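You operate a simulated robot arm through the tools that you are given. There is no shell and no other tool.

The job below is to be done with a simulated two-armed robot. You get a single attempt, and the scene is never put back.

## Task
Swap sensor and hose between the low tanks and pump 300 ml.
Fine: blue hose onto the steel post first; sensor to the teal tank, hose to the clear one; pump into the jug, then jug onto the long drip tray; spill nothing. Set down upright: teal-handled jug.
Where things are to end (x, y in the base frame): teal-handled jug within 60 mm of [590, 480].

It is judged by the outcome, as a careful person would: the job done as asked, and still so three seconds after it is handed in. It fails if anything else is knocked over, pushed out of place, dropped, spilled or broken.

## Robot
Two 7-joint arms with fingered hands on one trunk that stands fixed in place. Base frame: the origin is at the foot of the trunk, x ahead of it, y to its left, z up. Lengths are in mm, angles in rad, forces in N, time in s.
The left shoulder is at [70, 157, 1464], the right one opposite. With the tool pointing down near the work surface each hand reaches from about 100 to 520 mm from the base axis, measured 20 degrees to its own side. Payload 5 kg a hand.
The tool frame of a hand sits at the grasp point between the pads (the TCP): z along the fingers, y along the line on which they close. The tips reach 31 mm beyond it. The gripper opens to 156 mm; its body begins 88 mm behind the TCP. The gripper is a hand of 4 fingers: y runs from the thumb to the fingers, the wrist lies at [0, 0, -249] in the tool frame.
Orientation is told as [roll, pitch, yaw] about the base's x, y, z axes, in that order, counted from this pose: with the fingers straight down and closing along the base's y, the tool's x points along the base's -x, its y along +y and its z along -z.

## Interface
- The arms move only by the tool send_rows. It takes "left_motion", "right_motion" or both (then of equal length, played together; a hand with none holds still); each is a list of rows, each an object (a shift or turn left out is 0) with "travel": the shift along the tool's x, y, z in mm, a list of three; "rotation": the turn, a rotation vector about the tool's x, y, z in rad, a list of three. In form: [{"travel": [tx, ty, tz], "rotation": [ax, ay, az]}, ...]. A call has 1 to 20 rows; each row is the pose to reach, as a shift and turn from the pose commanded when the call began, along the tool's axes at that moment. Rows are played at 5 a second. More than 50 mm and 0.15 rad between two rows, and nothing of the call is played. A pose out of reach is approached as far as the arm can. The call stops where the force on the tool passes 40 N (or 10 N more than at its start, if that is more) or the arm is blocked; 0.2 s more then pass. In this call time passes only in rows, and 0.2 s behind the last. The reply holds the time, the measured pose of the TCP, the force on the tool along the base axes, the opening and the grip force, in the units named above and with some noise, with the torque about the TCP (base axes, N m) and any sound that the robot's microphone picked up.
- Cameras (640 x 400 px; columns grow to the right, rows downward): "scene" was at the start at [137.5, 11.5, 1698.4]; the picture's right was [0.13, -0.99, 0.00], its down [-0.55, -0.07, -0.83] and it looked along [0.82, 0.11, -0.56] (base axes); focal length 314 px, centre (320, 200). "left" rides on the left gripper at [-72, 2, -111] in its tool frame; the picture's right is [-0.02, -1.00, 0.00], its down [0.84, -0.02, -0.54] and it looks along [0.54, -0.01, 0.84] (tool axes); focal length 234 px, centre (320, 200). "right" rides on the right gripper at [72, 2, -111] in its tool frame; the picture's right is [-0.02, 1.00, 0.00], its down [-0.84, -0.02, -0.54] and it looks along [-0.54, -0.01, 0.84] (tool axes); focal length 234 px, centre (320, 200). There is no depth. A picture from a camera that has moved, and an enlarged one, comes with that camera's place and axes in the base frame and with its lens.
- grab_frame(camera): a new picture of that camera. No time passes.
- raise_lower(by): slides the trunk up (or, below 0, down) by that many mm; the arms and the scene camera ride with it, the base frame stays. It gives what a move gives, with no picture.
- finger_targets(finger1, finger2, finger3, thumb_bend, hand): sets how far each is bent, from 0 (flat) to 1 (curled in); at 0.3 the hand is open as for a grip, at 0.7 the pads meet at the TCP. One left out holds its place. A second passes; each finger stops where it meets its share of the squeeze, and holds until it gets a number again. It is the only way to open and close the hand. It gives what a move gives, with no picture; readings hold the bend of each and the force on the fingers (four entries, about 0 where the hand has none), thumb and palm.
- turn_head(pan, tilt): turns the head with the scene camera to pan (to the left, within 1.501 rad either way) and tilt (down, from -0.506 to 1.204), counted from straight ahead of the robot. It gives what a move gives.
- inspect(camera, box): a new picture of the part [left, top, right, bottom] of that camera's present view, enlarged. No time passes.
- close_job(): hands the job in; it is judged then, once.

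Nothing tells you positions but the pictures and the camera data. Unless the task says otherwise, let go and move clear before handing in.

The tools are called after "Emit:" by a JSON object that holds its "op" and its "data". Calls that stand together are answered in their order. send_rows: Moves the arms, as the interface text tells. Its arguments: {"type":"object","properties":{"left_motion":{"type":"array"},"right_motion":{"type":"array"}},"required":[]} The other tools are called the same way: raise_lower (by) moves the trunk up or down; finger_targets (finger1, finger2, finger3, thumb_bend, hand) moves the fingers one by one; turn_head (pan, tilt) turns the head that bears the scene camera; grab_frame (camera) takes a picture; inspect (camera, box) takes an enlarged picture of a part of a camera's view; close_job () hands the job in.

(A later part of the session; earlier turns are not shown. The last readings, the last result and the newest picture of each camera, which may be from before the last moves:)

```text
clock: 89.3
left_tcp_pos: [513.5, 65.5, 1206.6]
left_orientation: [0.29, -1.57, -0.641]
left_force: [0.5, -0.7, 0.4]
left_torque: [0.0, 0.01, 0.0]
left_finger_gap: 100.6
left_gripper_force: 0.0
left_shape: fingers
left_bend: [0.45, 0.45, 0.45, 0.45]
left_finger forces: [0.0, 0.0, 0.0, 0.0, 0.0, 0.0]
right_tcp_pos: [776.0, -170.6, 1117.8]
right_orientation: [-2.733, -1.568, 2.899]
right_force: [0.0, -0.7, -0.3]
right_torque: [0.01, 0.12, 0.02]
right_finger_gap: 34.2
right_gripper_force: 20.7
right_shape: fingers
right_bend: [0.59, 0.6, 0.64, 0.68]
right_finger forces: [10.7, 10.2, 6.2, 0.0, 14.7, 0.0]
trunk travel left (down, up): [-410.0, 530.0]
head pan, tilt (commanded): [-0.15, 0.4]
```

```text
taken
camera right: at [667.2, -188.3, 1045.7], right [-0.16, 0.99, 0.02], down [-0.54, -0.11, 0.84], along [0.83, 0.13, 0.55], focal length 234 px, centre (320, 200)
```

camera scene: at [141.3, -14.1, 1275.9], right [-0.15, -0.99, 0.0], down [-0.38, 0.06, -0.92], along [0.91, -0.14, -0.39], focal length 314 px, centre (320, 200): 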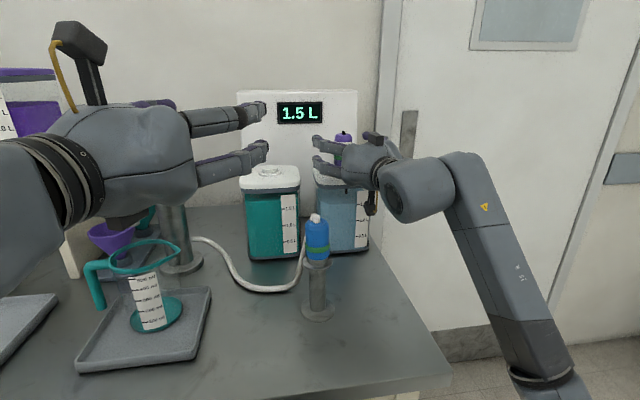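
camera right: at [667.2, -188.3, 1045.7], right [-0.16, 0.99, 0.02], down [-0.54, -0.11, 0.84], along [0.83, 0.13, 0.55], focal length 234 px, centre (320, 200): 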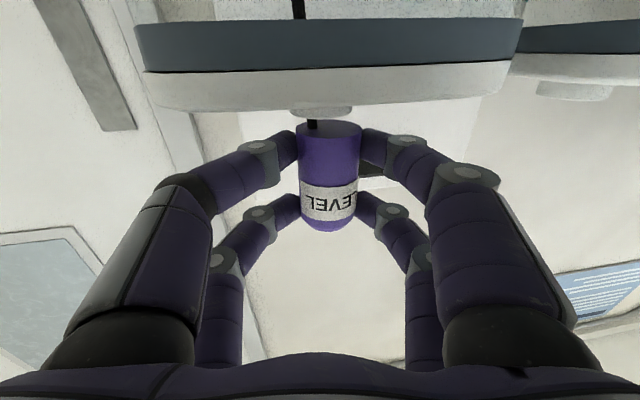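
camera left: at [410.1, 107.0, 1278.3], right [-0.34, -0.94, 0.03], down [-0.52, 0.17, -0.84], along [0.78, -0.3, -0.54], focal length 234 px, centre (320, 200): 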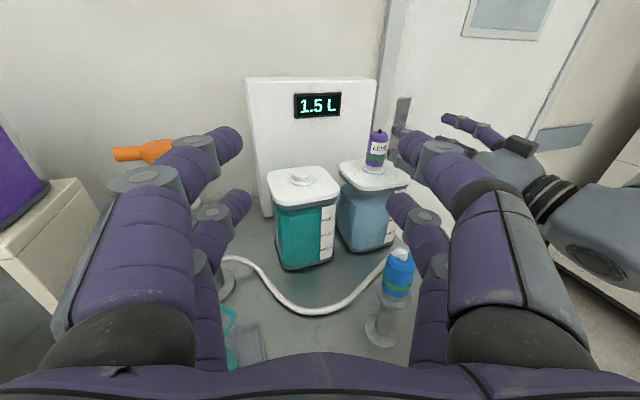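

The sensor released cleanly and is held firmly; it has a thin probe below. I'll raise straight up with the trunk until the probe is clear.

Emit:
{"op": "raise_lower", "data": {"by": 60}}

Emit:
{"op": "grab_frame", "data": {"camera": "right"}}

Emit:
{"op": "inspect", "data": {"camera": "scene", "box": [240, 130, 420, 290]}}

Emit:
{"op": "grab_frame", "data": {"camera": "left"}}

```text
clock: 90.3
left_tcp_pos: [512.9, 64.3, 1266.3]
left_orientation: [-0.467, -1.57, 0.115]
left_force: [-0.4, 1.1, -0.4]
left_torque: [0.01, -0.02, 0.01]
left_finger_gap: 100.5
left_gripper_force: 0.0
left_shape: fingers
left_bend: [0.45, 0.45, 0.45, 0.45]
left_finger forces: [0.1, 0.0, 0.1, 0.0, 0.0, 0.0]
right_tcp_pos: [776.1, -171.9, 1174.7]
right_orientation: [-0.712, -1.568, 0.875]
right_force: [-0.3, 0.0, -0.4]
right_torque: [-0.01, 0.03, -0.01]
right_finger_gap: 34.2
right_gripper_force: 20.9
right_shape: fingers
right_bend: [0.59, 0.6, 0.64, 0.68]
right_finger forces: [10.6, 10.1, 6.3, 0.0, 14.7, 0.0]
trunk travel left (down, up): [-470.0, 470.0]
head pan, tilt (commanded): [-0.15, 0.4]
```

```text
taken
camera right: at [667.5, -188.9, 1103.5], right [-0.16, 0.99, 0.02], down [-0.53, -0.11, 0.84], along [0.83, 0.12, 0.54], focal length 234 px, centre (320, 200)
```

right: 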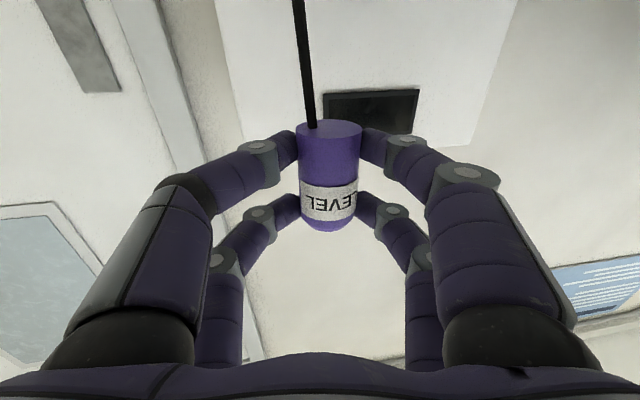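

```text
2.50 times, centred on (330, 210) of scene
camera zoom: at [141.6, -14.0, 1335.9], right [-0.15, -0.99, 0.0], down [-0.39, 0.06, -0.92], along [0.91, -0.14, -0.39], focal length 784 px, centre (295, 175)
```

zoom: 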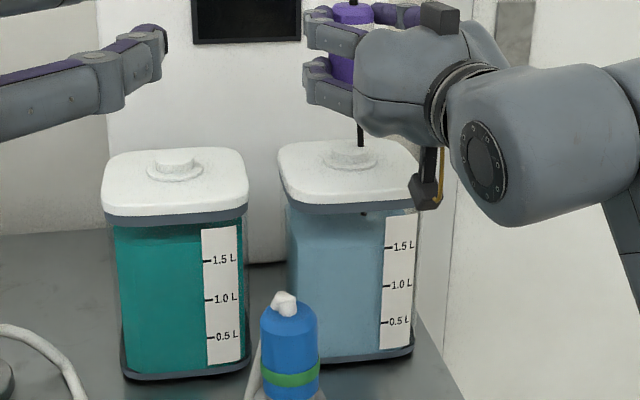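

```text
taken
camera left: at [410.3, 105.2, 1338.2], right [-0.34, -0.94, 0.02], down [-0.52, 0.17, -0.84], along [0.78, -0.3, -0.54], focal length 234 px, centre (320, 200)
```

left: 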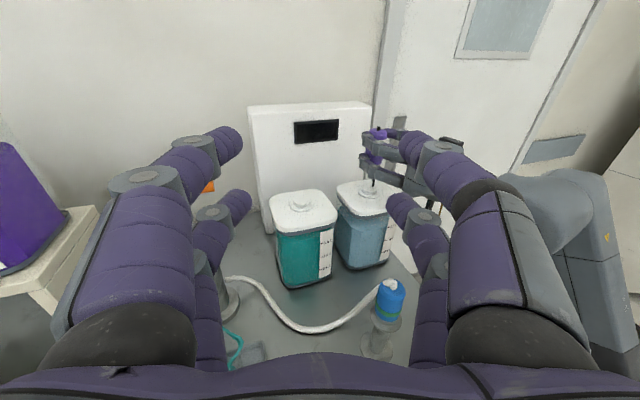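

The probe is long (its tip is still just inside the tank). I'll raise a further 95 mm to clear it completely.

Emit:
{"op": "raise_lower", "data": {"by": 95}}

Emit:
{"op": "turn_head", "data": {"pan": -0.15, "tilt": 0.45}}

Emit:
{"op": "inspect", "data": {"camera": "scene", "box": [220, 110, 420, 270]}}

Emit:
{"op": "grab_frame", "data": {"camera": "left"}}

```text
clock: 91.5
left_tcp_pos: [513.2, 64.2, 1361.8]
left_orientation: [-0.36, -1.57, 0.01]
left_force: [0.3, 0.4, -0.9]
left_torque: [-0.02, 0.01, 0.0]
left_finger_gap: 100.8
left_gripper_force: 0.1
left_shape: fingers
left_bend: [0.45, 0.45, 0.45, 0.45]
left_finger forces: [0.0, 0.0, 0.1, 0.0, 0.1, 0.1]
right_tcp_pos: [777.6, -170.8, 1269.1]
right_orientation: [-0.701, -1.567, 0.866]
right_force: [-0.2, 0.2, -0.5]
right_torque: [0.01, 0.01, 0.01]
right_finger_gap: 34.3
right_gripper_force: 20.6
right_shape: fingers
right_bend: [0.59, 0.6, 0.64, 0.68]
right_finger forces: [10.7, 10.1, 6.2, 0.0, 14.7, 0.0]
trunk travel left (down, up): [-565.0, 375.0]
head pan, tilt (commanded): [-0.15, 0.4]
```

```text
clock: 92.2
left_tcp_pos: [513.0, 64.8, 1360.9]
left_orientation: [-0.128, -1.57, -0.221]
left_force: [0.3, 0.3, -0.7]
left_torque: [0.03, 0.04, -0.01]
left_finger_gap: 100.6
left_gripper_force: 0.2
left_shape: fingers
left_bend: [0.45, 0.45, 0.45, 0.45]
left_finger forces: [0.0, 0.1, 0.0, 0.0, 0.1, 0.1]
right_tcp_pos: [777.9, -172.3, 1269.9]
right_orientation: [-0.757, -1.567, 0.921]
right_force: [0.3, -1.1, -0.7]
right_torque: [0.02, 0.05, -0.01]
right_finger_gap: 34.0
right_gripper_force: 20.7
right_shape: fingers
right_bend: [0.59, 0.6, 0.64, 0.68]
right_finger forces: [10.7, 10.3, 6.2, 0.0, 14.7, 0.0]
trunk travel left (down, up): [-565.0, 375.0]
head pan, tilt (commanded): [-0.15, 0.45]
```

```text
2.50 times, centred on (320, 190) of scene
camera zoom: at [140.8, -14.0, 1426.3], right [-0.15, -0.99, 0.0], down [-0.43, 0.07, -0.9], along [0.89, -0.14, -0.44], focal length 784 px, centre (320, 225)
```

zoom: 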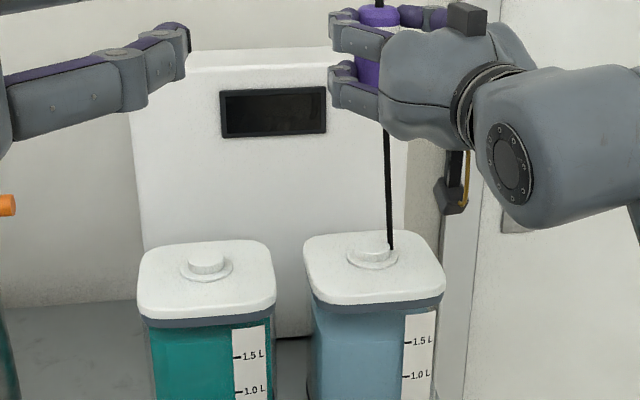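

```text
taken
camera left: at [410.2, 105.1, 1433.3], right [-0.34, -0.94, 0.02], down [-0.52, 0.17, -0.84], along [0.78, -0.3, -0.54], focal length 234 px, centre (320, 200)
```

left: 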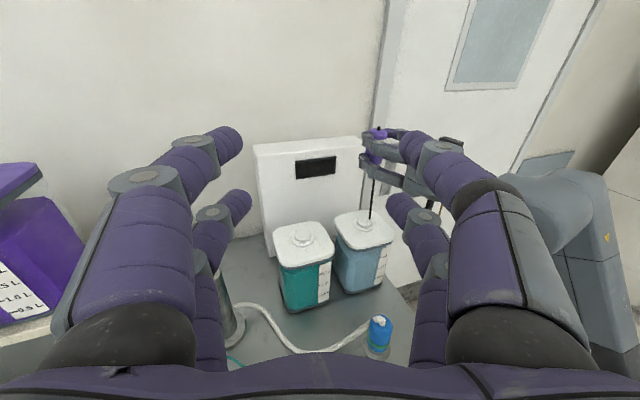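

The probe looks clear of the tank; it hangs slightly right of centre. I'll zoom to measure its tilt and offset before moving.

Emit:
{"op": "inspect", "data": {"camera": "right", "box": [230, 0, 430, 240]}}

Emit:
{"op": "inspect", "data": {"camera": "scene", "box": [270, 110, 370, 240]}}

Emit:
{"op": "inspect", "data": {"camera": "left", "box": [320, 110, 430, 250]}}

```text
1.67 times, centred on (330, 120) of right
camera zoom: at [667.4, -189.0, 1198.6], right [-0.16, 0.99, 0.02], down [-0.53, -0.11, 0.84], along [0.83, 0.12, 0.54], focal length 390 px, centre (303, 333)
```

zoom: 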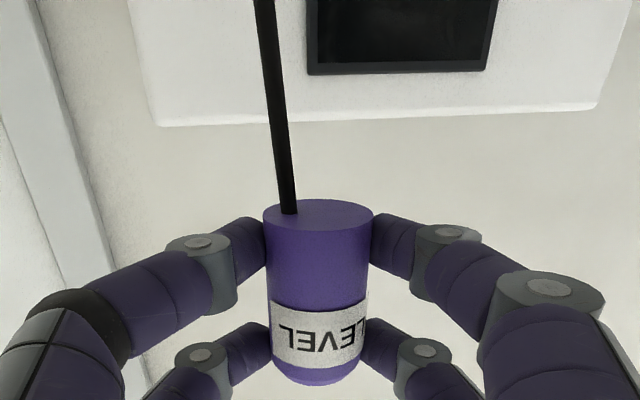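

```text
3.08 times, centred on (320, 175) of scene
camera zoom: at [140.8, -14.0, 1426.3], right [-0.15, -0.99, 0.0], down [-0.43, 0.07, -0.9], along [0.89, -0.14, -0.44], focal length 966 px, centre (320, 277)
```

zoom: 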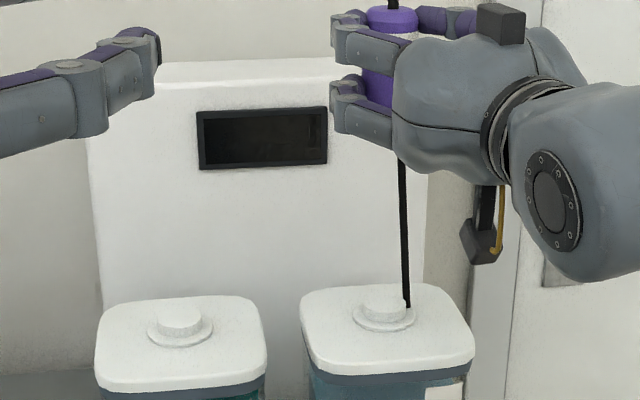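

```text
2.86 times, centred on (375, 180) of left
camera zoom: at [410.2, 105.1, 1433.3], right [-0.34, -0.94, 0.02], down [-0.52, 0.17, -0.84], along [0.78, -0.3, -0.54], focal length 669 px, centre (163, 257)
```

zoom: 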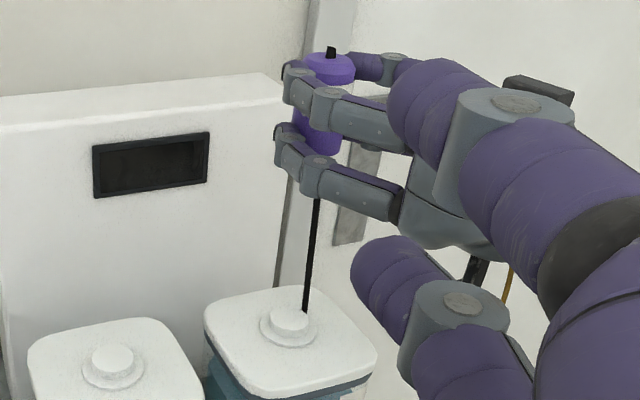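

The rod end appears close to the lid level. I'll raise another 40 mm and see how the rod tip moves.

Emit:
{"op": "raise_lower", "data": {"by": 40}}

Emit:
{"op": "inspect", "data": {"camera": "scene", "box": [270, 110, 370, 260]}}

Emit:
{"op": "inspect", "data": {"camera": "left", "box": [320, 110, 430, 260]}}

```text
clock: 93.0
left_tcp_pos: [513.0, 64.4, 1401.4]
left_orientation: [-0.39, -1.571, 0.04]
left_force: [0.4, -0.1, -0.2]
left_torque: [-0.03, 0.01, 0.02]
left_finger_gap: 100.7
left_gripper_force: 0.0
left_shape: fingers
left_bend: [0.45, 0.45, 0.45, 0.45]
left_finger forces: [0.0, 0.1, 0.1, 0.1, 0.0, 0.0]
right_tcp_pos: [777.5, -172.0, 1310.4]
right_orientation: [-0.683, -1.567, 0.846]
right_force: [0.8, 0.1, -1.0]
right_torque: [0.0, 0.01, 0.0]
right_finger_gap: 34.4
right_gripper_force: 21.2
right_shape: fingers
right_bend: [0.59, 0.6, 0.64, 0.68]
right_finger forces: [10.7, 10.3, 6.2, 0.1, 14.7, 0.0]
trunk travel left (down, up): [-605.0, 335.0]
head pan, tilt (commanded): [-0.15, 0.45]
```

```text
2.67 times, centred on (320, 185) of scene
camera zoom: at [141.2, -13.9, 1466.2], right [-0.15, -0.99, 0.0], down [-0.43, 0.07, -0.9], along [0.89, -0.14, -0.44], focal length 837 px, centre (320, 240)
```

zoom: 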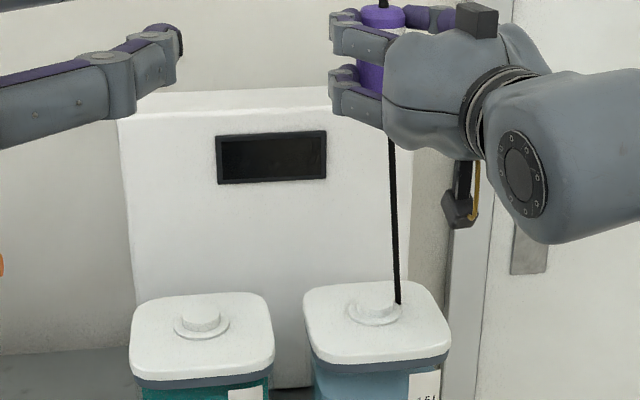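

```text
2.67 times, centred on (375, 185) of left
camera zoom: at [410.6, 105.1, 1473.1], right [-0.34, -0.94, 0.02], down [-0.52, 0.17, -0.84], along [0.78, -0.3, -0.55], focal length 624 px, centre (173, 240)
```

zoom: 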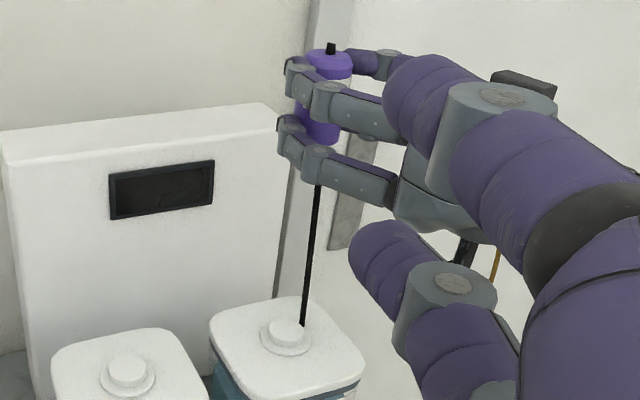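

Emit:
{"op": "inspect", "data": {"camera": "scene", "box": [300, 200, 400, 300]}}

Emit:
{"op": "grab_frame", "data": {"camera": "scene"}}

Emit:
{"op": "grab_frame", "data": {"camera": "right"}}

```text
4.00 times, centred on (350, 250) of scene
camera zoom: at [141.2, -13.9, 1466.2], right [-0.15, -0.99, 0.0], down [-0.43, 0.07, -0.9], along [0.89, -0.14, -0.44], focal length 1255 px, centre (200, 0)
```

zoom: 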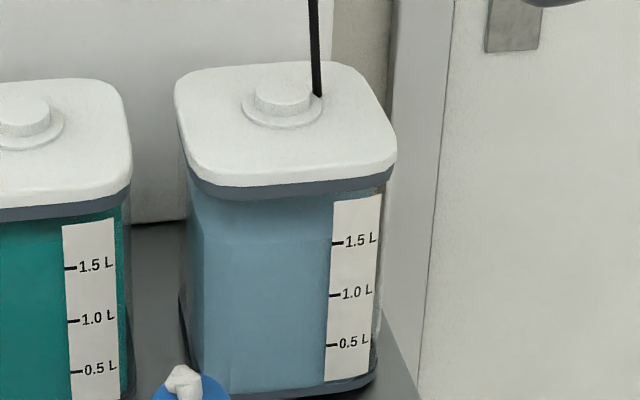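

```text
taken
camera scene: at [141.2, -13.9, 1466.2], right [-0.15, -0.99, 0.0], down [-0.43, 0.07, -0.9], along [0.89, -0.14, -0.44], focal length 314 px, centre (320, 200)
```

scene: 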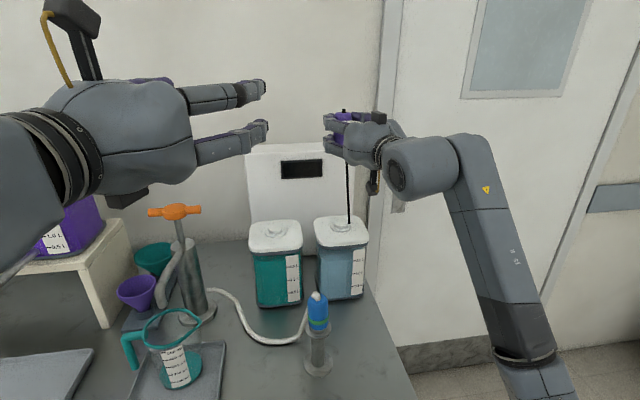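

```text
taken
camera right: at [667.7, -188.9, 1238.4], right [-0.16, 0.99, 0.02], down [-0.53, -0.11, 0.84], along [0.83, 0.12, 0.54], focal length 234 px, centre (320, 200)
```

right: 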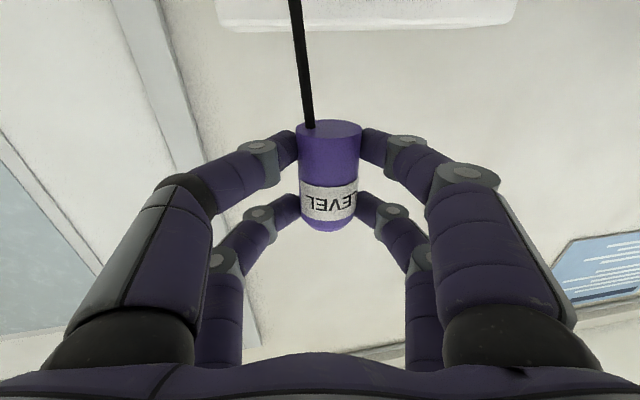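

The black line behaves like the sensor's lead and doesn't hold anything. I'll shift the parked left hand further left for clearance, then carry the sensor over toward the teal tank at this height.

Emit:
{"op": "send_rows", "data": {"left_motion": [{"travel": [0, 42, -15]}, {"travel": [0, 85, -31]}, {"travel": [0, 85, -31]}, {"travel": [0, 85, -31]}, {"travel": [0, 85, -31]}], "right_motion": [{"travel": [0, 0, 0]}, {"travel": [0, 32, 4]}, {"travel": [0, 72, 8]}, {"travel": [0, 112, 12]}, {"travel": [0, 152, 16]}]}}

Emit:
{"op": "grab_frame", "data": {"camera": "scene"}}

Emit:
{"op": "grab_frame", "data": {"camera": "left"}}

Emit:
{"op": "grab_frame", "data": {"camera": "right"}}

```text
clock: 94.2
left_tcp_pos: [517.7, 158.1, 1400.3]
left_orientation: [-1.312, -1.564, 0.961]
left_force: [0.4, 0.4, -0.1]
left_torque: [0.01, -0.01, -0.09]
left_finger_gap: 100.7
left_gripper_force: 0.1
left_shape: fingers
left_bend: [0.45, 0.45, 0.45, 0.45]
left_finger forces: [0.0, 0.0, 0.1, 0.0, 0.0, 0.0]
right_tcp_pos: [768.5, -14.7, 1311.3]
right_orientation: [-1.827, -1.566, 1.99]
right_force: [-0.4, -0.4, 2.9]
right_torque: [-0.06, 0.33, -0.05]
right_finger_gap: 33.3
right_gripper_force: 19.9
right_shape: fingers
right_bend: [0.59, 0.6, 0.64, 0.68]
right_finger forces: [10.4, 9.7, 5.9, 0.1, 14.2, 0.0]
trunk travel left (down, up): [-605.0, 335.0]
head pan, tilt (commanded): [-0.15, 0.45]
```

```text
taken
camera scene: at [143.6, -8.2, 1466.4], right [-0.15, -0.99, 0.0], down [-0.43, 0.06, -0.9], along [0.89, -0.14, -0.44], focal length 314 px, centre (320, 200)
```

scene: 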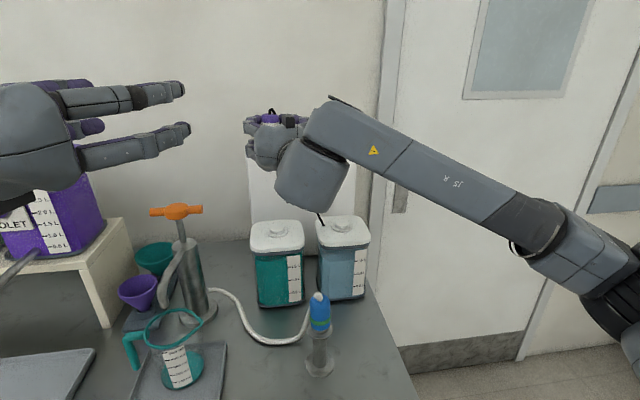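

```text
taken
camera left: at [414.6, 200.3, 1471.5], right [-0.34, -0.94, 0.03], down [-0.52, 0.16, -0.84], along [0.78, -0.3, -0.55], focal length 234 px, centre (320, 200)
```

left: 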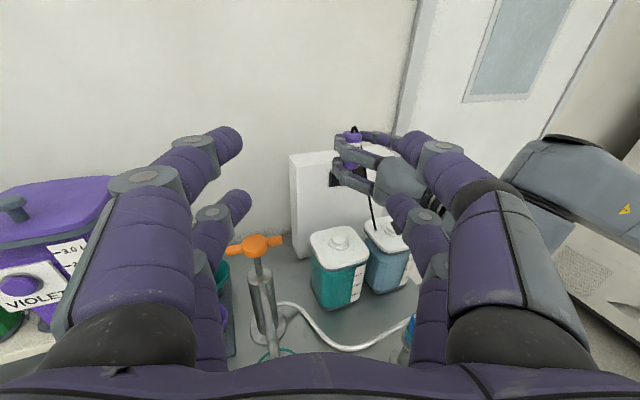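

```text
taken
camera right: at [659.9, -32.0, 1239.5], right [-0.16, 0.99, 0.02], down [-0.54, -0.1, 0.84], along [0.83, 0.12, 0.55], focal length 234 px, centre (320, 200)
```

right: 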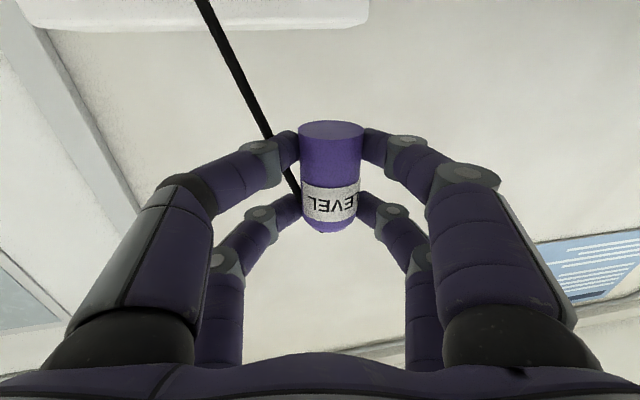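

Confirmed: the black line is just the sensor's cable, anchored behind. Now I'll line up over the teal neck and lower with the trunk to just above it.

Emit:
{"op": "send_rows", "data": {"right_motion": [{"travel": [0, 6, 10]}]}}

Emit:
{"op": "raise_lower", "data": {"by": -150}}

Emit:
{"op": "grab_frame", "data": {"camera": "right"}}

Emit:
{"op": "grab_frame", "data": {"camera": "scene"}}

Emit:
{"op": "grab_frame", "data": {"camera": "left"}}

```text
clock: 94.6
left_tcp_pos: [516.0, 154.9, 1399.6]
left_orientation: [-0.103, -1.569, -0.25]
left_force: [0.6, 0.5, 1.0]
left_torque: [-0.01, -0.01, -0.04]
left_finger_gap: 101.0
left_gripper_force: 0.1
left_shape: fingers
left_bend: [0.45, 0.45, 0.45, 0.45]
left_finger forces: [0.1, 0.1, 0.0, 0.1, 0.0, 0.0]
right_tcp_pos: [778.2, -9.6, 1307.3]
right_orientation: [-0.451, -1.567, 0.612]
right_force: [-0.1, -0.2, -1.4]
right_torque: [0.01, 0.01, -0.01]
right_finger_gap: 33.5
right_gripper_force: 19.6
right_shape: fingers
right_bend: [0.59, 0.6, 0.64, 0.68]
right_finger forces: [10.5, 9.7, 5.9, 0.1, 14.1, 0.0]
trunk travel left (down, up): [-605.0, 335.0]
head pan, tilt (commanded): [-0.15, 0.45]
```

```text
clock: 96.4
left_tcp_pos: [513.6, 153.7, 1250.8]
left_orientation: [-0.258, -1.57, -0.095]
left_force: [0.4, 0.0, 1.1]
left_torque: [0.0, 0.02, 0.0]
left_finger_gap: 100.9
left_gripper_force: 0.2
left_shape: fingers
left_bend: [0.45, 0.45, 0.45, 0.45]
left_finger forces: [0.0, 0.0, 0.1, 0.0, 0.1, 0.0]
right_tcp_pos: [774.4, -9.4, 1159.2]
right_orientation: [-0.859, -1.568, 1.02]
right_force: [-0.9, -0.5, -1.0]
right_torque: [0.0, 0.0, 0.01]
right_finger_gap: 33.3
right_gripper_force: 20.8
right_shape: fingers
right_bend: [0.59, 0.6, 0.64, 0.68]
right_finger forces: [10.5, 9.7, 6.1, 0.0, 14.3, 0.1]
trunk travel left (down, up): [-455.0, 485.0]
head pan, tilt (commanded): [-0.15, 0.45]
```

```text
taken
camera right: at [665.2, -27.8, 1087.3], right [-0.16, 0.99, 0.02], down [-0.53, -0.11, 0.84], along [0.83, 0.12, 0.54], focal length 234 px, centre (320, 200)
```

right: 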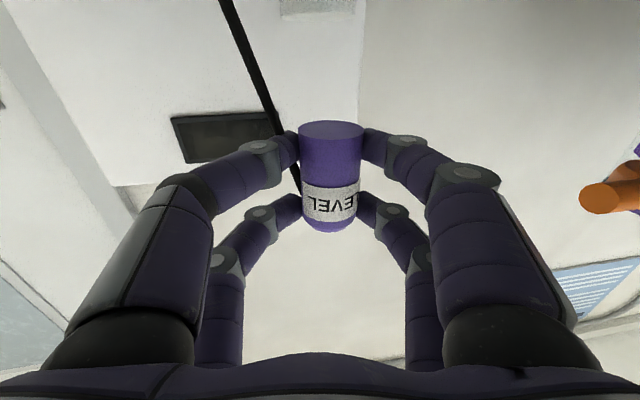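

```text
taken
camera scene: at [140.4, -13.9, 1316.4], right [-0.15, -0.99, 0.0], down [-0.43, 0.07, -0.9], along [0.89, -0.14, -0.44], focal length 314 px, centre (320, 200)
```

scene: 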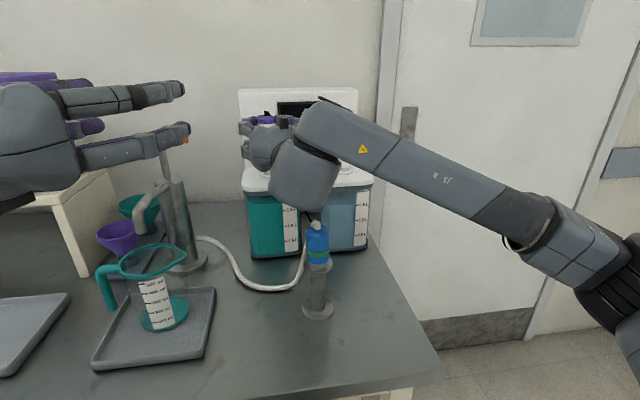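

```text
taken
camera left: at [410.8, 194.5, 1323.1], right [-0.34, -0.94, 0.02], down [-0.52, 0.17, -0.84], along [0.78, -0.3, -0.54], focal length 234 px, centre (320, 200)
```

left: 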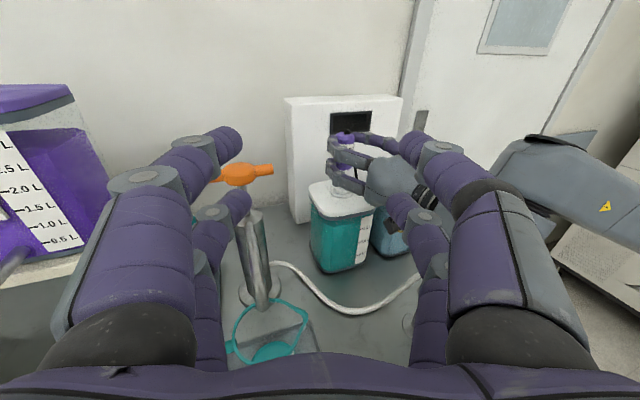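

Emit:
{"op": "inspect", "data": {"camera": "left", "box": [300, 110, 420, 220]}}

Emit:
{"op": "inspect", "data": {"camera": "scene", "box": [220, 90, 340, 210]}}

Emit:
{"op": "inspect", "data": {"camera": "right", "box": [240, 0, 400, 240]}}

```text
3.64 times, centred on (360, 165) of left
camera zoom: at [410.8, 194.5, 1323.1], right [-0.34, -0.94, 0.02], down [-0.52, 0.17, -0.84], along [0.78, -0.3, -0.54], focal length 852 px, centre (174, 327)
```

zoom: 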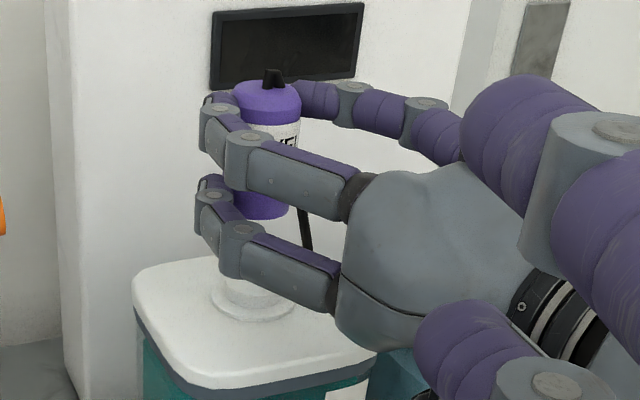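

```text
3.33 times, centred on (280, 150) of scene
camera zoom: at [140.4, -13.9, 1316.4], right [-0.15, -0.99, 0.0], down [-0.43, 0.07, -0.9], along [0.89, -0.14, -0.44], focal length 1046 px, centre (453, 367)
```

zoom: 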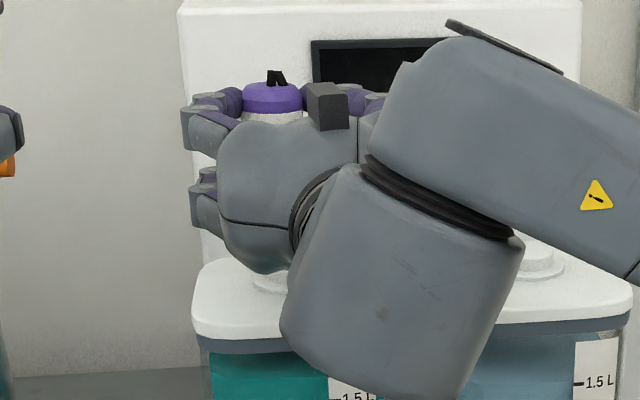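

```text
1.67 times, centred on (320, 120) of right
camera zoom: at [665.2, -27.8, 1087.3], right [-0.16, 0.99, 0.02], down [-0.53, -0.11, 0.84], along [0.83, 0.12, 0.54], focal length 390 px, centre (320, 333)
```

zoom: 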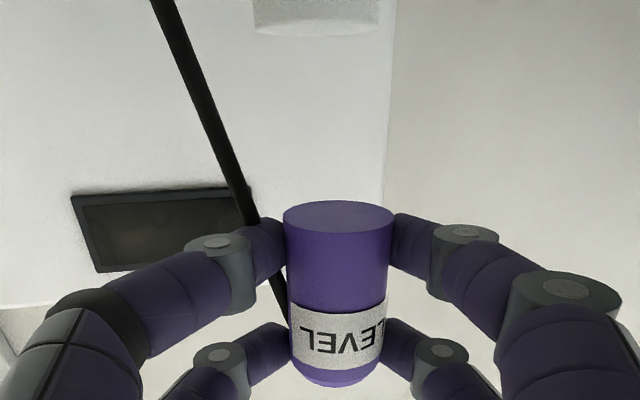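

Combining both camera views, the neck is ~10 mm further forward and ~2 mm right. I'll correct that and lower 38 mm for a closer check.

Emit:
{"op": "send_rows", "data": {"right_motion": [{"travel": [0, -4, 9]}, {"travel": [19, -4, 9]}, {"travel": [38, -4, 9]}]}}

Emit:
{"op": "inspect", "data": {"camera": "left", "box": [300, 110, 420, 220]}}

Emit:
{"op": "inspect", "data": {"camera": "right", "box": [240, 0, 400, 240]}}

```text
clock: 97.2
left_tcp_pos: [514.8, 154.4, 1253.0]
left_orientation: [-1.351, -1.571, 1.002]
left_force: [-0.1, -0.3, 0.7]
left_torque: [-0.05, -0.02, -0.01]
left_finger_gap: 100.6
left_gripper_force: 0.0
left_shape: fingers
left_bend: [0.45, 0.45, 0.45, 0.45]
left_finger forces: [0.0, 0.1, 0.0, 0.1, 0.1, 0.1]
right_tcp_pos: [785.0, -13.6, 1119.8]
right_orientation: [-0.757, -1.568, 0.921]
right_force: [0.1, 0.0, -0.6]
right_torque: [-0.04, 0.01, 0.04]
right_finger_gap: 33.2
right_gripper_force: 19.3
right_shape: fingers
right_bend: [0.59, 0.6, 0.64, 0.68]
right_finger forces: [10.1, 9.4, 5.7, 0.1, 13.9, 0.0]
trunk travel left (down, up): [-455.0, 485.0]
head pan, tilt (commanded): [-0.15, 0.45]
```

```text
3.64 times, centred on (360, 165) of left
camera zoom: at [410.9, 195.1, 1322.9], right [-0.34, -0.94, 0.02], down [-0.52, 0.17, -0.84], along [0.78, -0.3, -0.54], focal length 852 px, centre (174, 327)
```

zoom: 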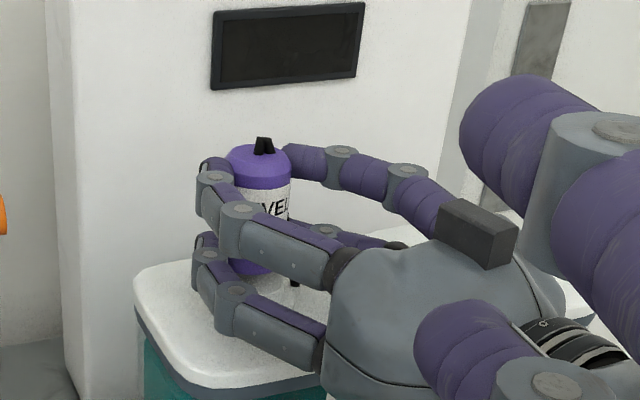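

```text
1.67 times, centred on (320, 120) of right
camera zoom: at [674.6, -30.6, 1048.3], right [-0.16, 0.99, 0.02], down [-0.53, -0.11, 0.84], along [0.83, 0.12, 0.54], focal length 390 px, centre (320, 333)
```

zoom: 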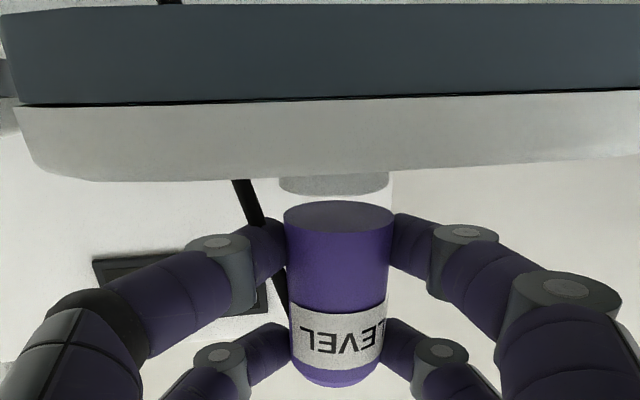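

Both views now agree the sensor is over the neck. Lowering to contact.

Emit:
{"op": "send_rows", "data": {"right_motion": [{"travel": [3, -1, 0]}, {"travel": [6, -1, 0]}, {"travel": [9, -1, 0]}]}}

Emit:
{"op": "inspect", "data": {"camera": "right", "box": [240, 0, 400, 240]}}

Emit:
{"op": "inspect", "data": {"camera": "left", "box": [300, 120, 420, 230]}}

```text
clock: 98.0
left_tcp_pos: [515.1, 153.1, 1252.0]
left_orientation: [-0.389, -1.571, 0.037]
left_force: [-0.5, 0.0, 0.7]
left_torque: [0.02, 0.0, 0.01]
left_finger_gap: 100.5
left_gripper_force: 0.0
left_shape: fingers
left_bend: [0.45, 0.45, 0.45, 0.45]
left_finger forces: [0.0, 0.0, 0.1, 0.0, 0.0, 0.1]
right_tcp_pos: [785.6, -15.1, 1112.1]
right_orientation: [-0.332, -1.559, 0.495]
right_force: [-0.1, 0.7, -0.8]
right_torque: [-0.03, 0.05, 0.0]
right_finger_gap: 33.3
right_gripper_force: 19.3
right_shape: fingers
right_bend: [0.59, 0.6, 0.64, 0.68]
right_finger forces: [10.1, 9.4, 5.7, 0.0, 14.0, 0.0]
trunk travel left (down, up): [-455.0, 485.0]
head pan, tilt (commanded): [-0.15, 0.45]
```

```text
1.67 times, centred on (320, 120) of right
camera zoom: at [675.1, -32.9, 1041.2], right [-0.16, 0.99, 0.02], down [-0.53, -0.1, 0.84], along [0.83, 0.13, 0.54], focal length 390 px, centre (320, 333)
```

zoom: 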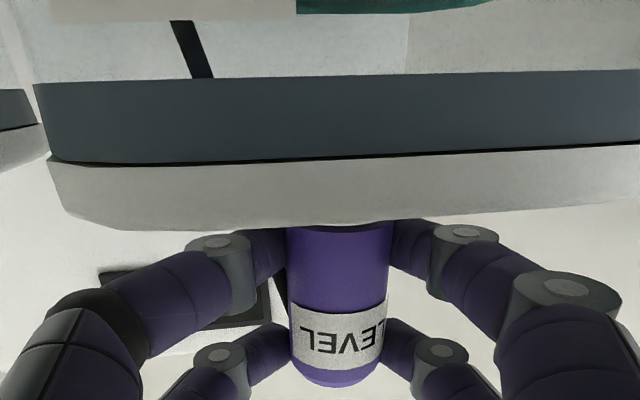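

```text
3.64 times, centred on (360, 175) of left
camera zoom: at [411.0, 194.5, 1322.9], right [-0.34, -0.94, 0.02], down [-0.52, 0.17, -0.84], along [0.78, -0.3, -0.54], focal length 852 px, centre (174, 291)
```

zoom: 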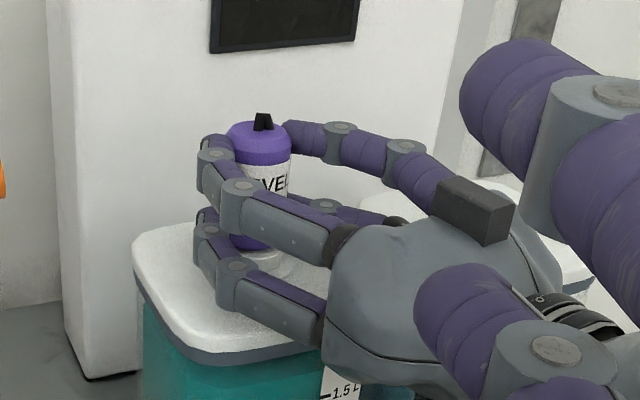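

Emit:
{"op": "send_rows", "data": {"right_motion": [{"travel": [2, 0, 0]}, {"travel": [4, 0, 0]}, {"travel": [6, 0, 0]}]}}

Emit:
{"op": "inspect", "data": {"camera": "left", "box": [300, 120, 420, 230]}}

```text
clock: 98.8
left_tcp_pos: [514.7, 154.0, 1251.4]
left_orientation: [-0.395, -1.572, 0.043]
left_force: [-0.2, -0.2, -0.7]
left_torque: [0.0, -0.04, 0.01]
left_finger_gap: 100.7
left_gripper_force: 0.0
left_shape: fingers
left_bend: [0.45, 0.45, 0.45, 0.45]
left_finger forces: [0.0, 0.0, 0.0, 0.0, 0.1, 0.0]
right_tcp_pos: [785.7, -13.7, 1110.8]
right_orientation: [-0.29, -1.556, 0.453]
right_force: [-0.1, 0.6, -0.6]
right_torque: [-0.02, 0.01, 0.01]
right_finger_gap: 33.3
right_gripper_force: 19.2
right_shape: fingers
right_bend: [0.59, 0.6, 0.64, 0.68]
right_finger forces: [10.1, 9.4, 5.7, 0.1, 13.9, 0.0]
right hand out of reach, approached as far as the arm can: row 3
trunk travel left (down, up): [-455.0, 485.0]
head pan, tilt (commanded): [-0.15, 0.45]
```

```text
3.64 times, centred on (360, 175) of left
camera zoom: at [411.0, 194.5, 1322.9], right [-0.34, -0.94, 0.02], down [-0.52, 0.17, -0.84], along [0.78, -0.3, -0.54], focal length 852 px, centre (174, 291)
```

zoom: 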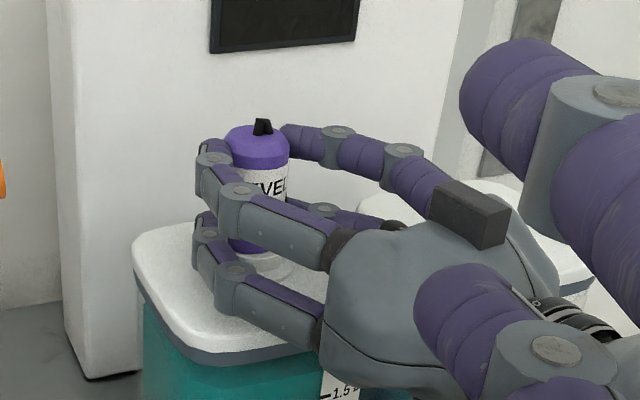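

The arm itself can't go lower at this trunk height, so I'll lower with the trunk in small steps.

Emit:
{"op": "raise_lower", "data": {"by": -4}}

Emit:
{"op": "raise_lower", "data": {"by": -3}}

Emit:
{"op": "inspect", "data": {"camera": "right", "box": [240, 0, 400, 240]}}

```text
clock: 99.3
left_tcp_pos: [513.2, 154.5, 1247.3]
left_orientation: [2.973, -1.57, 2.958]
left_force: [-0.2, 0.5, -0.2]
left_torque: [-0.03, 0.0, -0.01]
left_finger_gap: 100.6
left_gripper_force: 0.1
left_shape: fingers
left_bend: [0.45, 0.45, 0.45, 0.45]
left_finger forces: [0.0, 0.0, 0.0, 0.0, 0.1, 0.0]
right_tcp_pos: [785.0, -14.4, 1108.4]
right_orientation: [-0.426, -1.56, 0.592]
right_force: [2.5, 0.7, 8.8]
right_torque: [-0.03, -0.33, 0.05]
right_finger_gap: 33.4
right_gripper_force: 19.8
right_shape: fingers
right_bend: [0.59, 0.59, 0.65, 0.68]
right_finger forces: [9.7, 10.5, 5.5, 0.0, 13.7, 0.0]
trunk travel left (down, up): [-451.0, 489.0]
head pan, tilt (commanded): [-0.15, 0.45]
```

```text
clock: 99.8
left_tcp_pos: [513.1, 154.0, 1244.7]
left_orientation: [2.948, -1.569, 2.985]
left_force: [0.2, 1.1, 0.1]
left_torque: [0.05, -0.01, 0.02]
left_finger_gap: 100.7
left_gripper_force: 0.2
left_shape: fingers
left_bend: [0.45, 0.45, 0.45, 0.45]
left_finger forces: [0.0, 0.0, 0.0, 0.0, 0.0, 0.0]
right_tcp_pos: [784.4, -14.8, 1108.4]
right_orientation: [-0.584, -1.565, 0.748]
right_force: [5.4, 1.2, 20.1]
right_torque: [0.16, -0.64, 0.04]
right_finger_gap: 33.2
right_gripper_force: 19.0
right_shape: fingers
right_bend: [0.59, 0.59, 0.65, 0.68]
right_finger forces: [9.8, 10.4, 4.9, 0.1, 13.2, 0.1]
trunk travel left (down, up): [-448.0, 492.0]
head pan, tilt (commanded): [-0.15, 0.45]
```

```text
1.67 times, centred on (320, 120) of right
camera zoom: at [674.4, -32.2, 1036.1], right [-0.16, 0.99, 0.02], down [-0.53, -0.1, 0.84], along [0.83, 0.13, 0.54], focal length 390 px, centre (320, 333)
```

zoom: 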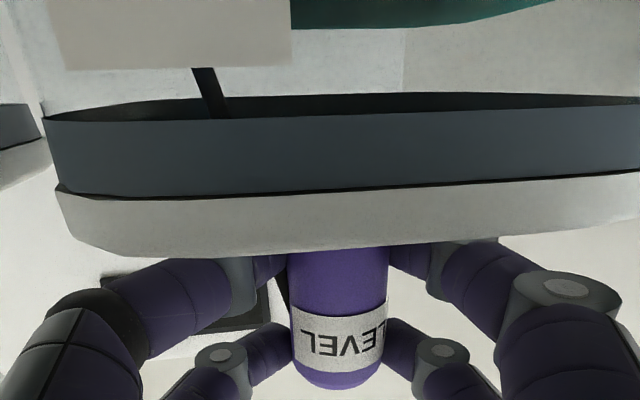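

In contact at 20 N; pressing slightly more to seat it.

Emit:
{"op": "raise_lower", "data": {"by": -3}}

Emit:
{"op": "inspect", "data": {"camera": "right", "box": [240, 0, 400, 240]}}

Emit:
{"op": "inspect", "data": {"camera": "left", "box": [300, 100, 420, 230]}}

```text
clock: 100.3
left_tcp_pos: [511.9, 153.8, 1242.1]
left_orientation: [2.895, -1.568, 3.038]
left_force: [0.2, -0.5, 0.5]
left_torque: [0.0, -0.01, 0.01]
left_finger_gap: 100.7
left_gripper_force: 0.2
left_shape: fingers
left_bend: [0.45, 0.45, 0.45, 0.45]
left_finger forces: [0.1, 0.0, 0.1, 0.1, 0.0, 0.0]
right_tcp_pos: [783.7, -13.9, 1102.5]
right_orientation: [-0.583, -1.563, 0.748]
right_force: [5.4, 0.7, 26.6]
right_torque: [0.13, -0.69, -0.13]
right_finger_gap: 33.4
right_gripper_force: 18.9
right_shape: fingers
right_bend: [0.59, 0.59, 0.65, 0.68]
right_finger forces: [9.7, 10.2, 4.9, 0.0, 13.6, 0.0]
trunk travel left (down, up): [-445.0, 495.0]
head pan, tilt (commanded): [-0.15, 0.45]
```

```text
1.67 times, centred on (320, 120) of right
camera zoom: at [673.9, -32.3, 1033.1], right [-0.16, 0.99, 0.02], down [-0.53, -0.1, 0.84], along [0.83, 0.13, 0.54], focal length 390 px, centre (320, 333)
```

zoom: 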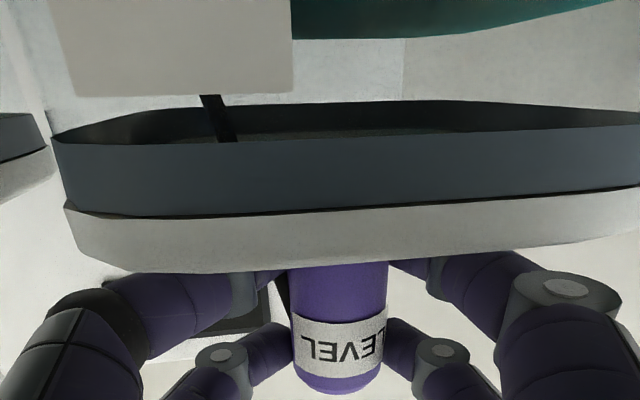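

```text
3.08 times, centred on (360, 165) of left
camera zoom: at [408.5, 194.8, 1313.9], right [-0.34, -0.94, 0.02], down [-0.52, 0.17, -0.84], along [0.78, -0.3, -0.54], focal length 720 px, centre (197, 308)
```

zoom: 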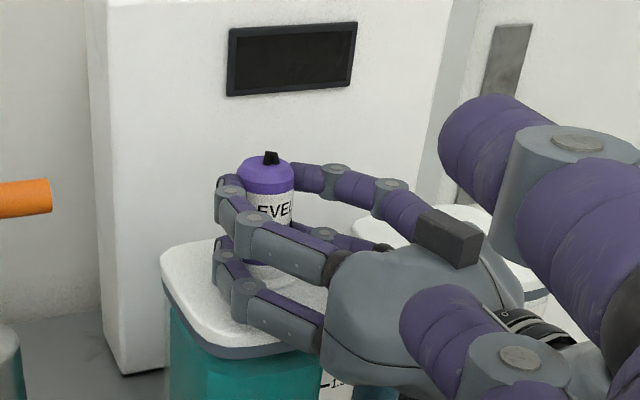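

Emit:
{"op": "raise_lower", "data": {"by": -2}}

Emit:
{"op": "grab_frame", "data": {"camera": "right"}}

Emit:
{"op": "turn_head", "data": {"pan": 0.1, "tilt": 0.4}}

Emit:
{"op": "grab_frame", "data": {"camera": "scene"}}

```text
clock: 100.8
left_tcp_pos: [511.9, 154.5, 1241.4]
left_orientation: [2.845, -1.569, 3.087]
left_force: [0.3, 0.4, -0.1]
left_torque: [0.03, 0.0, 0.0]
left_finger_gap: 100.9
left_gripper_force: 0.1
left_shape: fingers
left_bend: [0.45, 0.45, 0.45, 0.45]
left_finger forces: [0.1, 0.1, 0.0, 0.1, 0.1, 0.0]
right_tcp_pos: [784.0, -15.0, 1103.7]
right_orientation: [-0.603, -1.565, 0.766]
right_force: [4.9, 0.4, 26.8]
right_torque: [0.12, -0.73, -0.14]
right_finger_gap: 33.3
right_gripper_force: 19.4
right_shape: fingers
right_bend: [0.59, 0.59, 0.65, 0.68]
right_finger forces: [9.6, 10.2, 4.9, 0.1, 14.3, 0.0]
trunk travel left (down, up): [-443.0, 497.0]
head pan, tilt (commanded): [-0.15, 0.45]
```

```text
taken
camera right: at [673.5, -32.4, 1031.2], right [-0.16, 0.99, 0.02], down [-0.53, -0.1, 0.84], along [0.83, 0.13, 0.54], focal length 234 px, centre (320, 200)
```

right: 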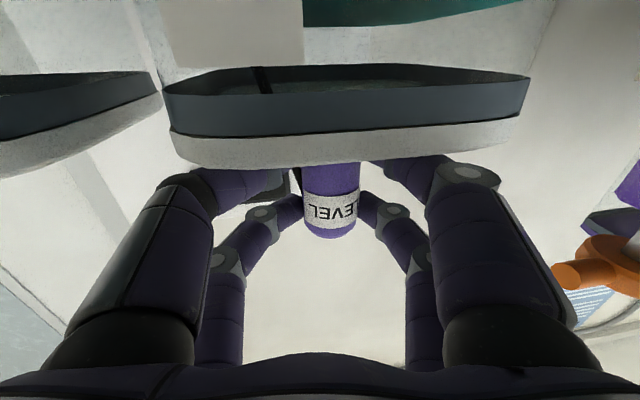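

```text
clock: 101.6
left_tcp_pos: [511.1, 154.3, 1240.4]
left_orientation: [2.825, -1.568, 3.107]
left_force: [0.3, -0.4, 0.3]
left_torque: [0.0, 0.01, -0.01]
left_finger_gap: 100.8
left_gripper_force: 0.1
left_shape: fingers
left_bend: [0.45, 0.45, 0.45, 0.45]
left_finger forces: [0.0, 0.1, 0.0, 0.0, 0.0, 0.0]
right_tcp_pos: [783.2, -15.1, 1102.6]
right_orientation: [-0.572, -1.566, 0.737]
right_force: [5.5, 0.2, 27.3]
right_torque: [0.06, -0.7, -0.17]
right_finger_gap: 33.4
right_gripper_force: 20.0
right_shape: fingers
right_bend: [0.59, 0.59, 0.65, 0.68]
right_finger forces: [9.5, 10.1, 4.9, 0.0, 14.5, 0.0]
trunk travel left (down, up): [-443.0, 497.0]
head pan, tilt (commanded): [0.099, 0.4]
```

```text
taken
camera scene: at [139.1, 9.1, 1309.3], right [0.1, -1.0, 0.0], down [-0.39, -0.04, -0.92], along [0.92, 0.09, -0.39], focal length 314 px, centre (320, 200)
```

scene: 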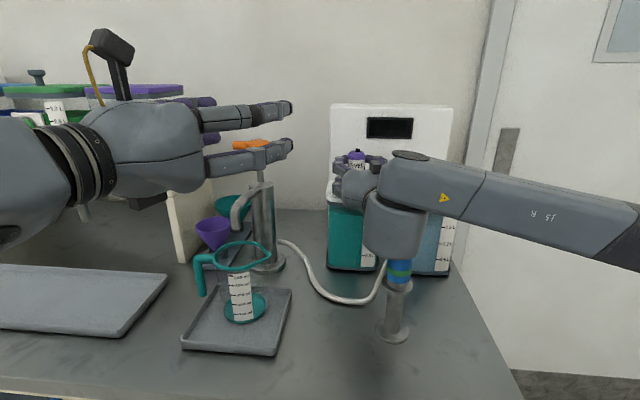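

The press saturates at ~27 N because the sensor slips in the grip, so it's probably slightly misaligned. I also want to check clearance between the right wrist and the parked hose plug.

Emit:
{"op": "inspect", "data": {"camera": "scene", "box": [340, 180, 460, 350]}}

Emit:
{"op": "inspect", "data": {"camera": "left", "box": [300, 110, 460, 330]}}

```text
2.35 times, centred on (400, 265) of scene
camera zoom: at [139.1, 9.1, 1309.3], right [0.1, -1.0, 0.0], down [-0.39, -0.04, -0.92], along [0.92, 0.09, -0.39], focal length 738 px, centre (132, 47)
```

zoom: 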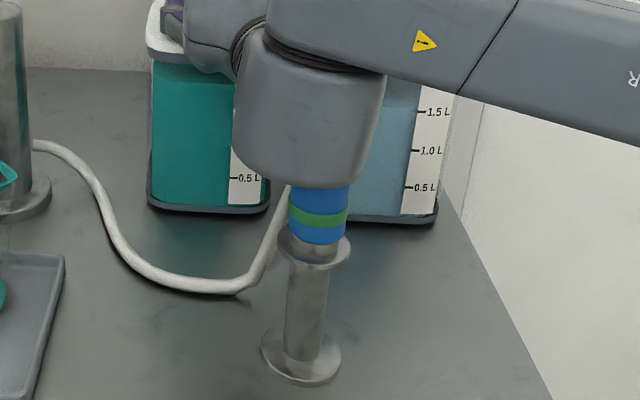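

```text
1.82 times, centred on (380, 220) of left
camera zoom: at [408.2, 194.6, 1311.9], right [-0.34, -0.94, 0.02], down [-0.52, 0.17, -0.84], along [0.78, -0.3, -0.54], focal length 426 px, centre (211, 164)
```

zoom: 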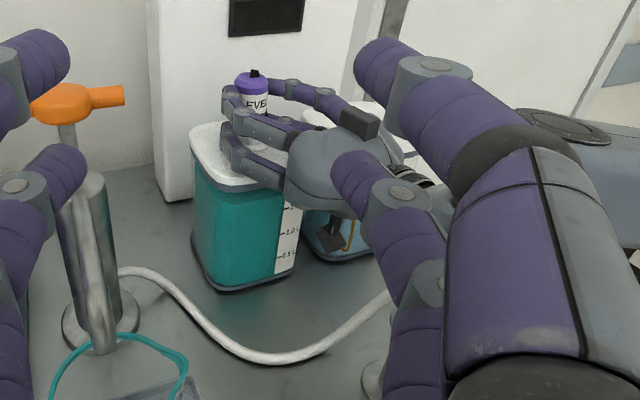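

The parked plug is fine. I'll lift the sensor 14 mm and move the left hand (camera) closer with more side angle to measure the offset properly.

Emit:
{"op": "raise_lower", "data": {"by": 14}}

Emit:
{"op": "send_rows", "data": {"left_motion": [{"travel": [0, 4, 22], "rotation": [0.113, 0, 0]}, {"travel": [0, 8, 44], "rotation": [0.225, 0, 0]}, {"travel": [0, 13, 66], "rotation": [0.338, 0, 0]}, {"travel": [0, 17, 87], "rotation": [0.45, 0, 0]}]}}

Emit:
{"op": "grab_frame", "data": {"camera": "left"}}

```text
clock: 102.2
left_tcp_pos: [515.4, 153.4, 1252.7]
left_orientation: [-0.823, -1.57, 0.475]
left_force: [-0.4, 0.2, -0.3]
left_torque: [0.02, -0.01, -0.04]
left_finger_gap: 100.8
left_gripper_force: 0.1
left_shape: fingers
left_bend: [0.45, 0.45, 0.45, 0.45]
left_finger forces: [0.1, 0.0, 0.0, 0.0, 0.0, 0.0]
right_tcp_pos: [786.1, -13.6, 1106.7]
right_orientation: [-0.226, -1.552, 0.391]
right_force: [0.3, -0.5, -0.6]
right_torque: [-0.01, 0.03, -0.01]
right_finger_gap: 33.2
right_gripper_force: 20.2
right_shape: fingers
right_bend: [0.58, 0.59, 0.65, 0.68]
right_finger forces: [11.1, 8.9, 6.5, 0.1, 13.5, 0.0]
trunk travel left (down, up): [-457.0, 483.0]
head pan, tilt (commanded): [0.099, 0.4]
```

```text
clock: 103.2
left_tcp_pos: [591.2, 138.1, 1273.8]
left_orientation: [2.273, -1.53, -3.07]
left_force: [2.8, -0.7, -4.0]
left_torque: [-0.28, -0.24, -0.21]
left_finger_gap: 100.6
left_gripper_force: 0.0
left_shape: fingers
left_bend: [0.45, 0.45, 0.45, 0.45]
left_finger forces: [0.1, 0.1, 0.0, 0.0, 0.1, 0.0]
right_tcp_pos: [781.6, -16.0, 1114.2]
right_orientation: [-0.299, -1.56, 0.464]
right_force: [-0.6, 0.2, -0.1]
right_torque: [0.0, 0.1, 0.03]
right_finger_gap: 33.3
right_gripper_force: 20.8
right_shape: fingers
right_bend: [0.58, 0.59, 0.65, 0.68]
right_finger forces: [11.1, 8.9, 6.6, 0.1, 13.5, 0.1]
trunk travel left (down, up): [-457.0, 483.0]
head pan, tilt (commanded): [0.099, 0.4]
```

```text
taken
camera left: at [512.6, 219.1, 1342.9], right [-0.72, -0.7, -0.01], down [-0.36, 0.38, -0.85], along [0.6, -0.61, -0.52], focal length 234 px, centre (320, 200)
```

left: 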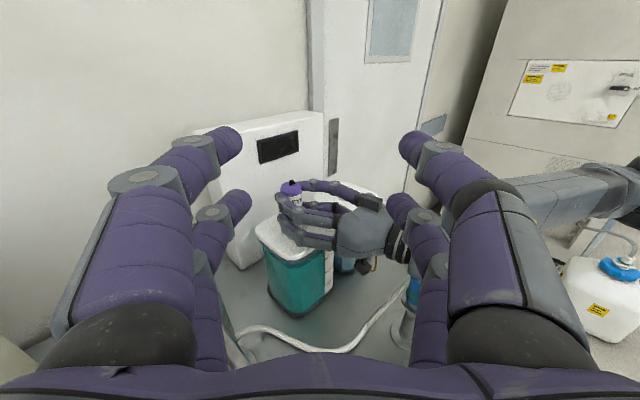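

Emit:
{"op": "inspect", "data": {"camera": "left", "box": [250, 170, 350, 260]}}

Emit:
{"op": "inspect", "data": {"camera": "right", "box": [240, 0, 400, 240]}}

```text
4.44 times, centred on (300, 215) of left
camera zoom: at [512.6, 219.1, 1342.9], right [-0.72, -0.7, -0.01], down [-0.36, 0.38, -0.85], along [0.6, -0.61, -0.52], focal length 1041 px, centre (409, 133)
```

zoom: 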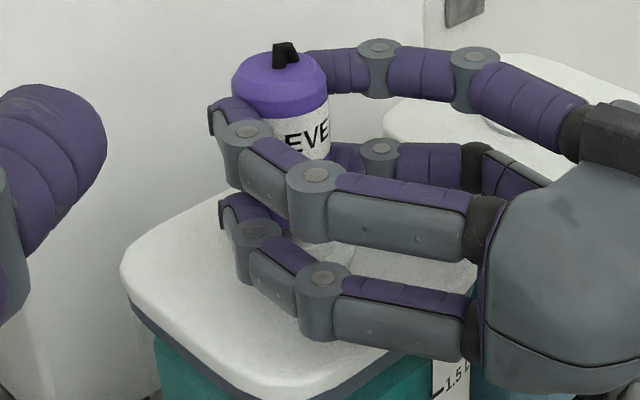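

```text
1.67 times, centred on (320, 120) of right
camera zoom: at [672.4, -33.8, 1043.3], right [-0.16, 0.99, 0.02], down [-0.53, -0.11, 0.84], along [0.83, 0.13, 0.54], focal length 390 px, centre (320, 333)
```

zoom: 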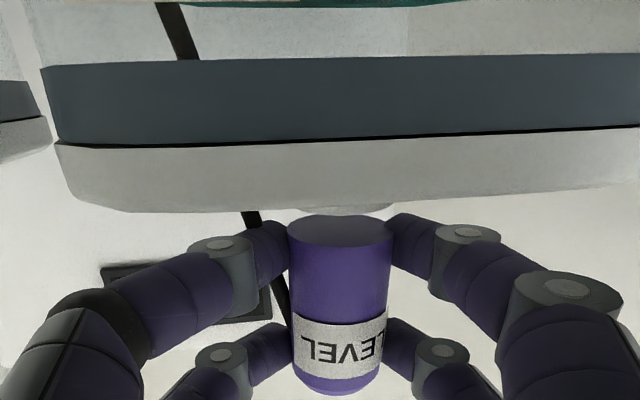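

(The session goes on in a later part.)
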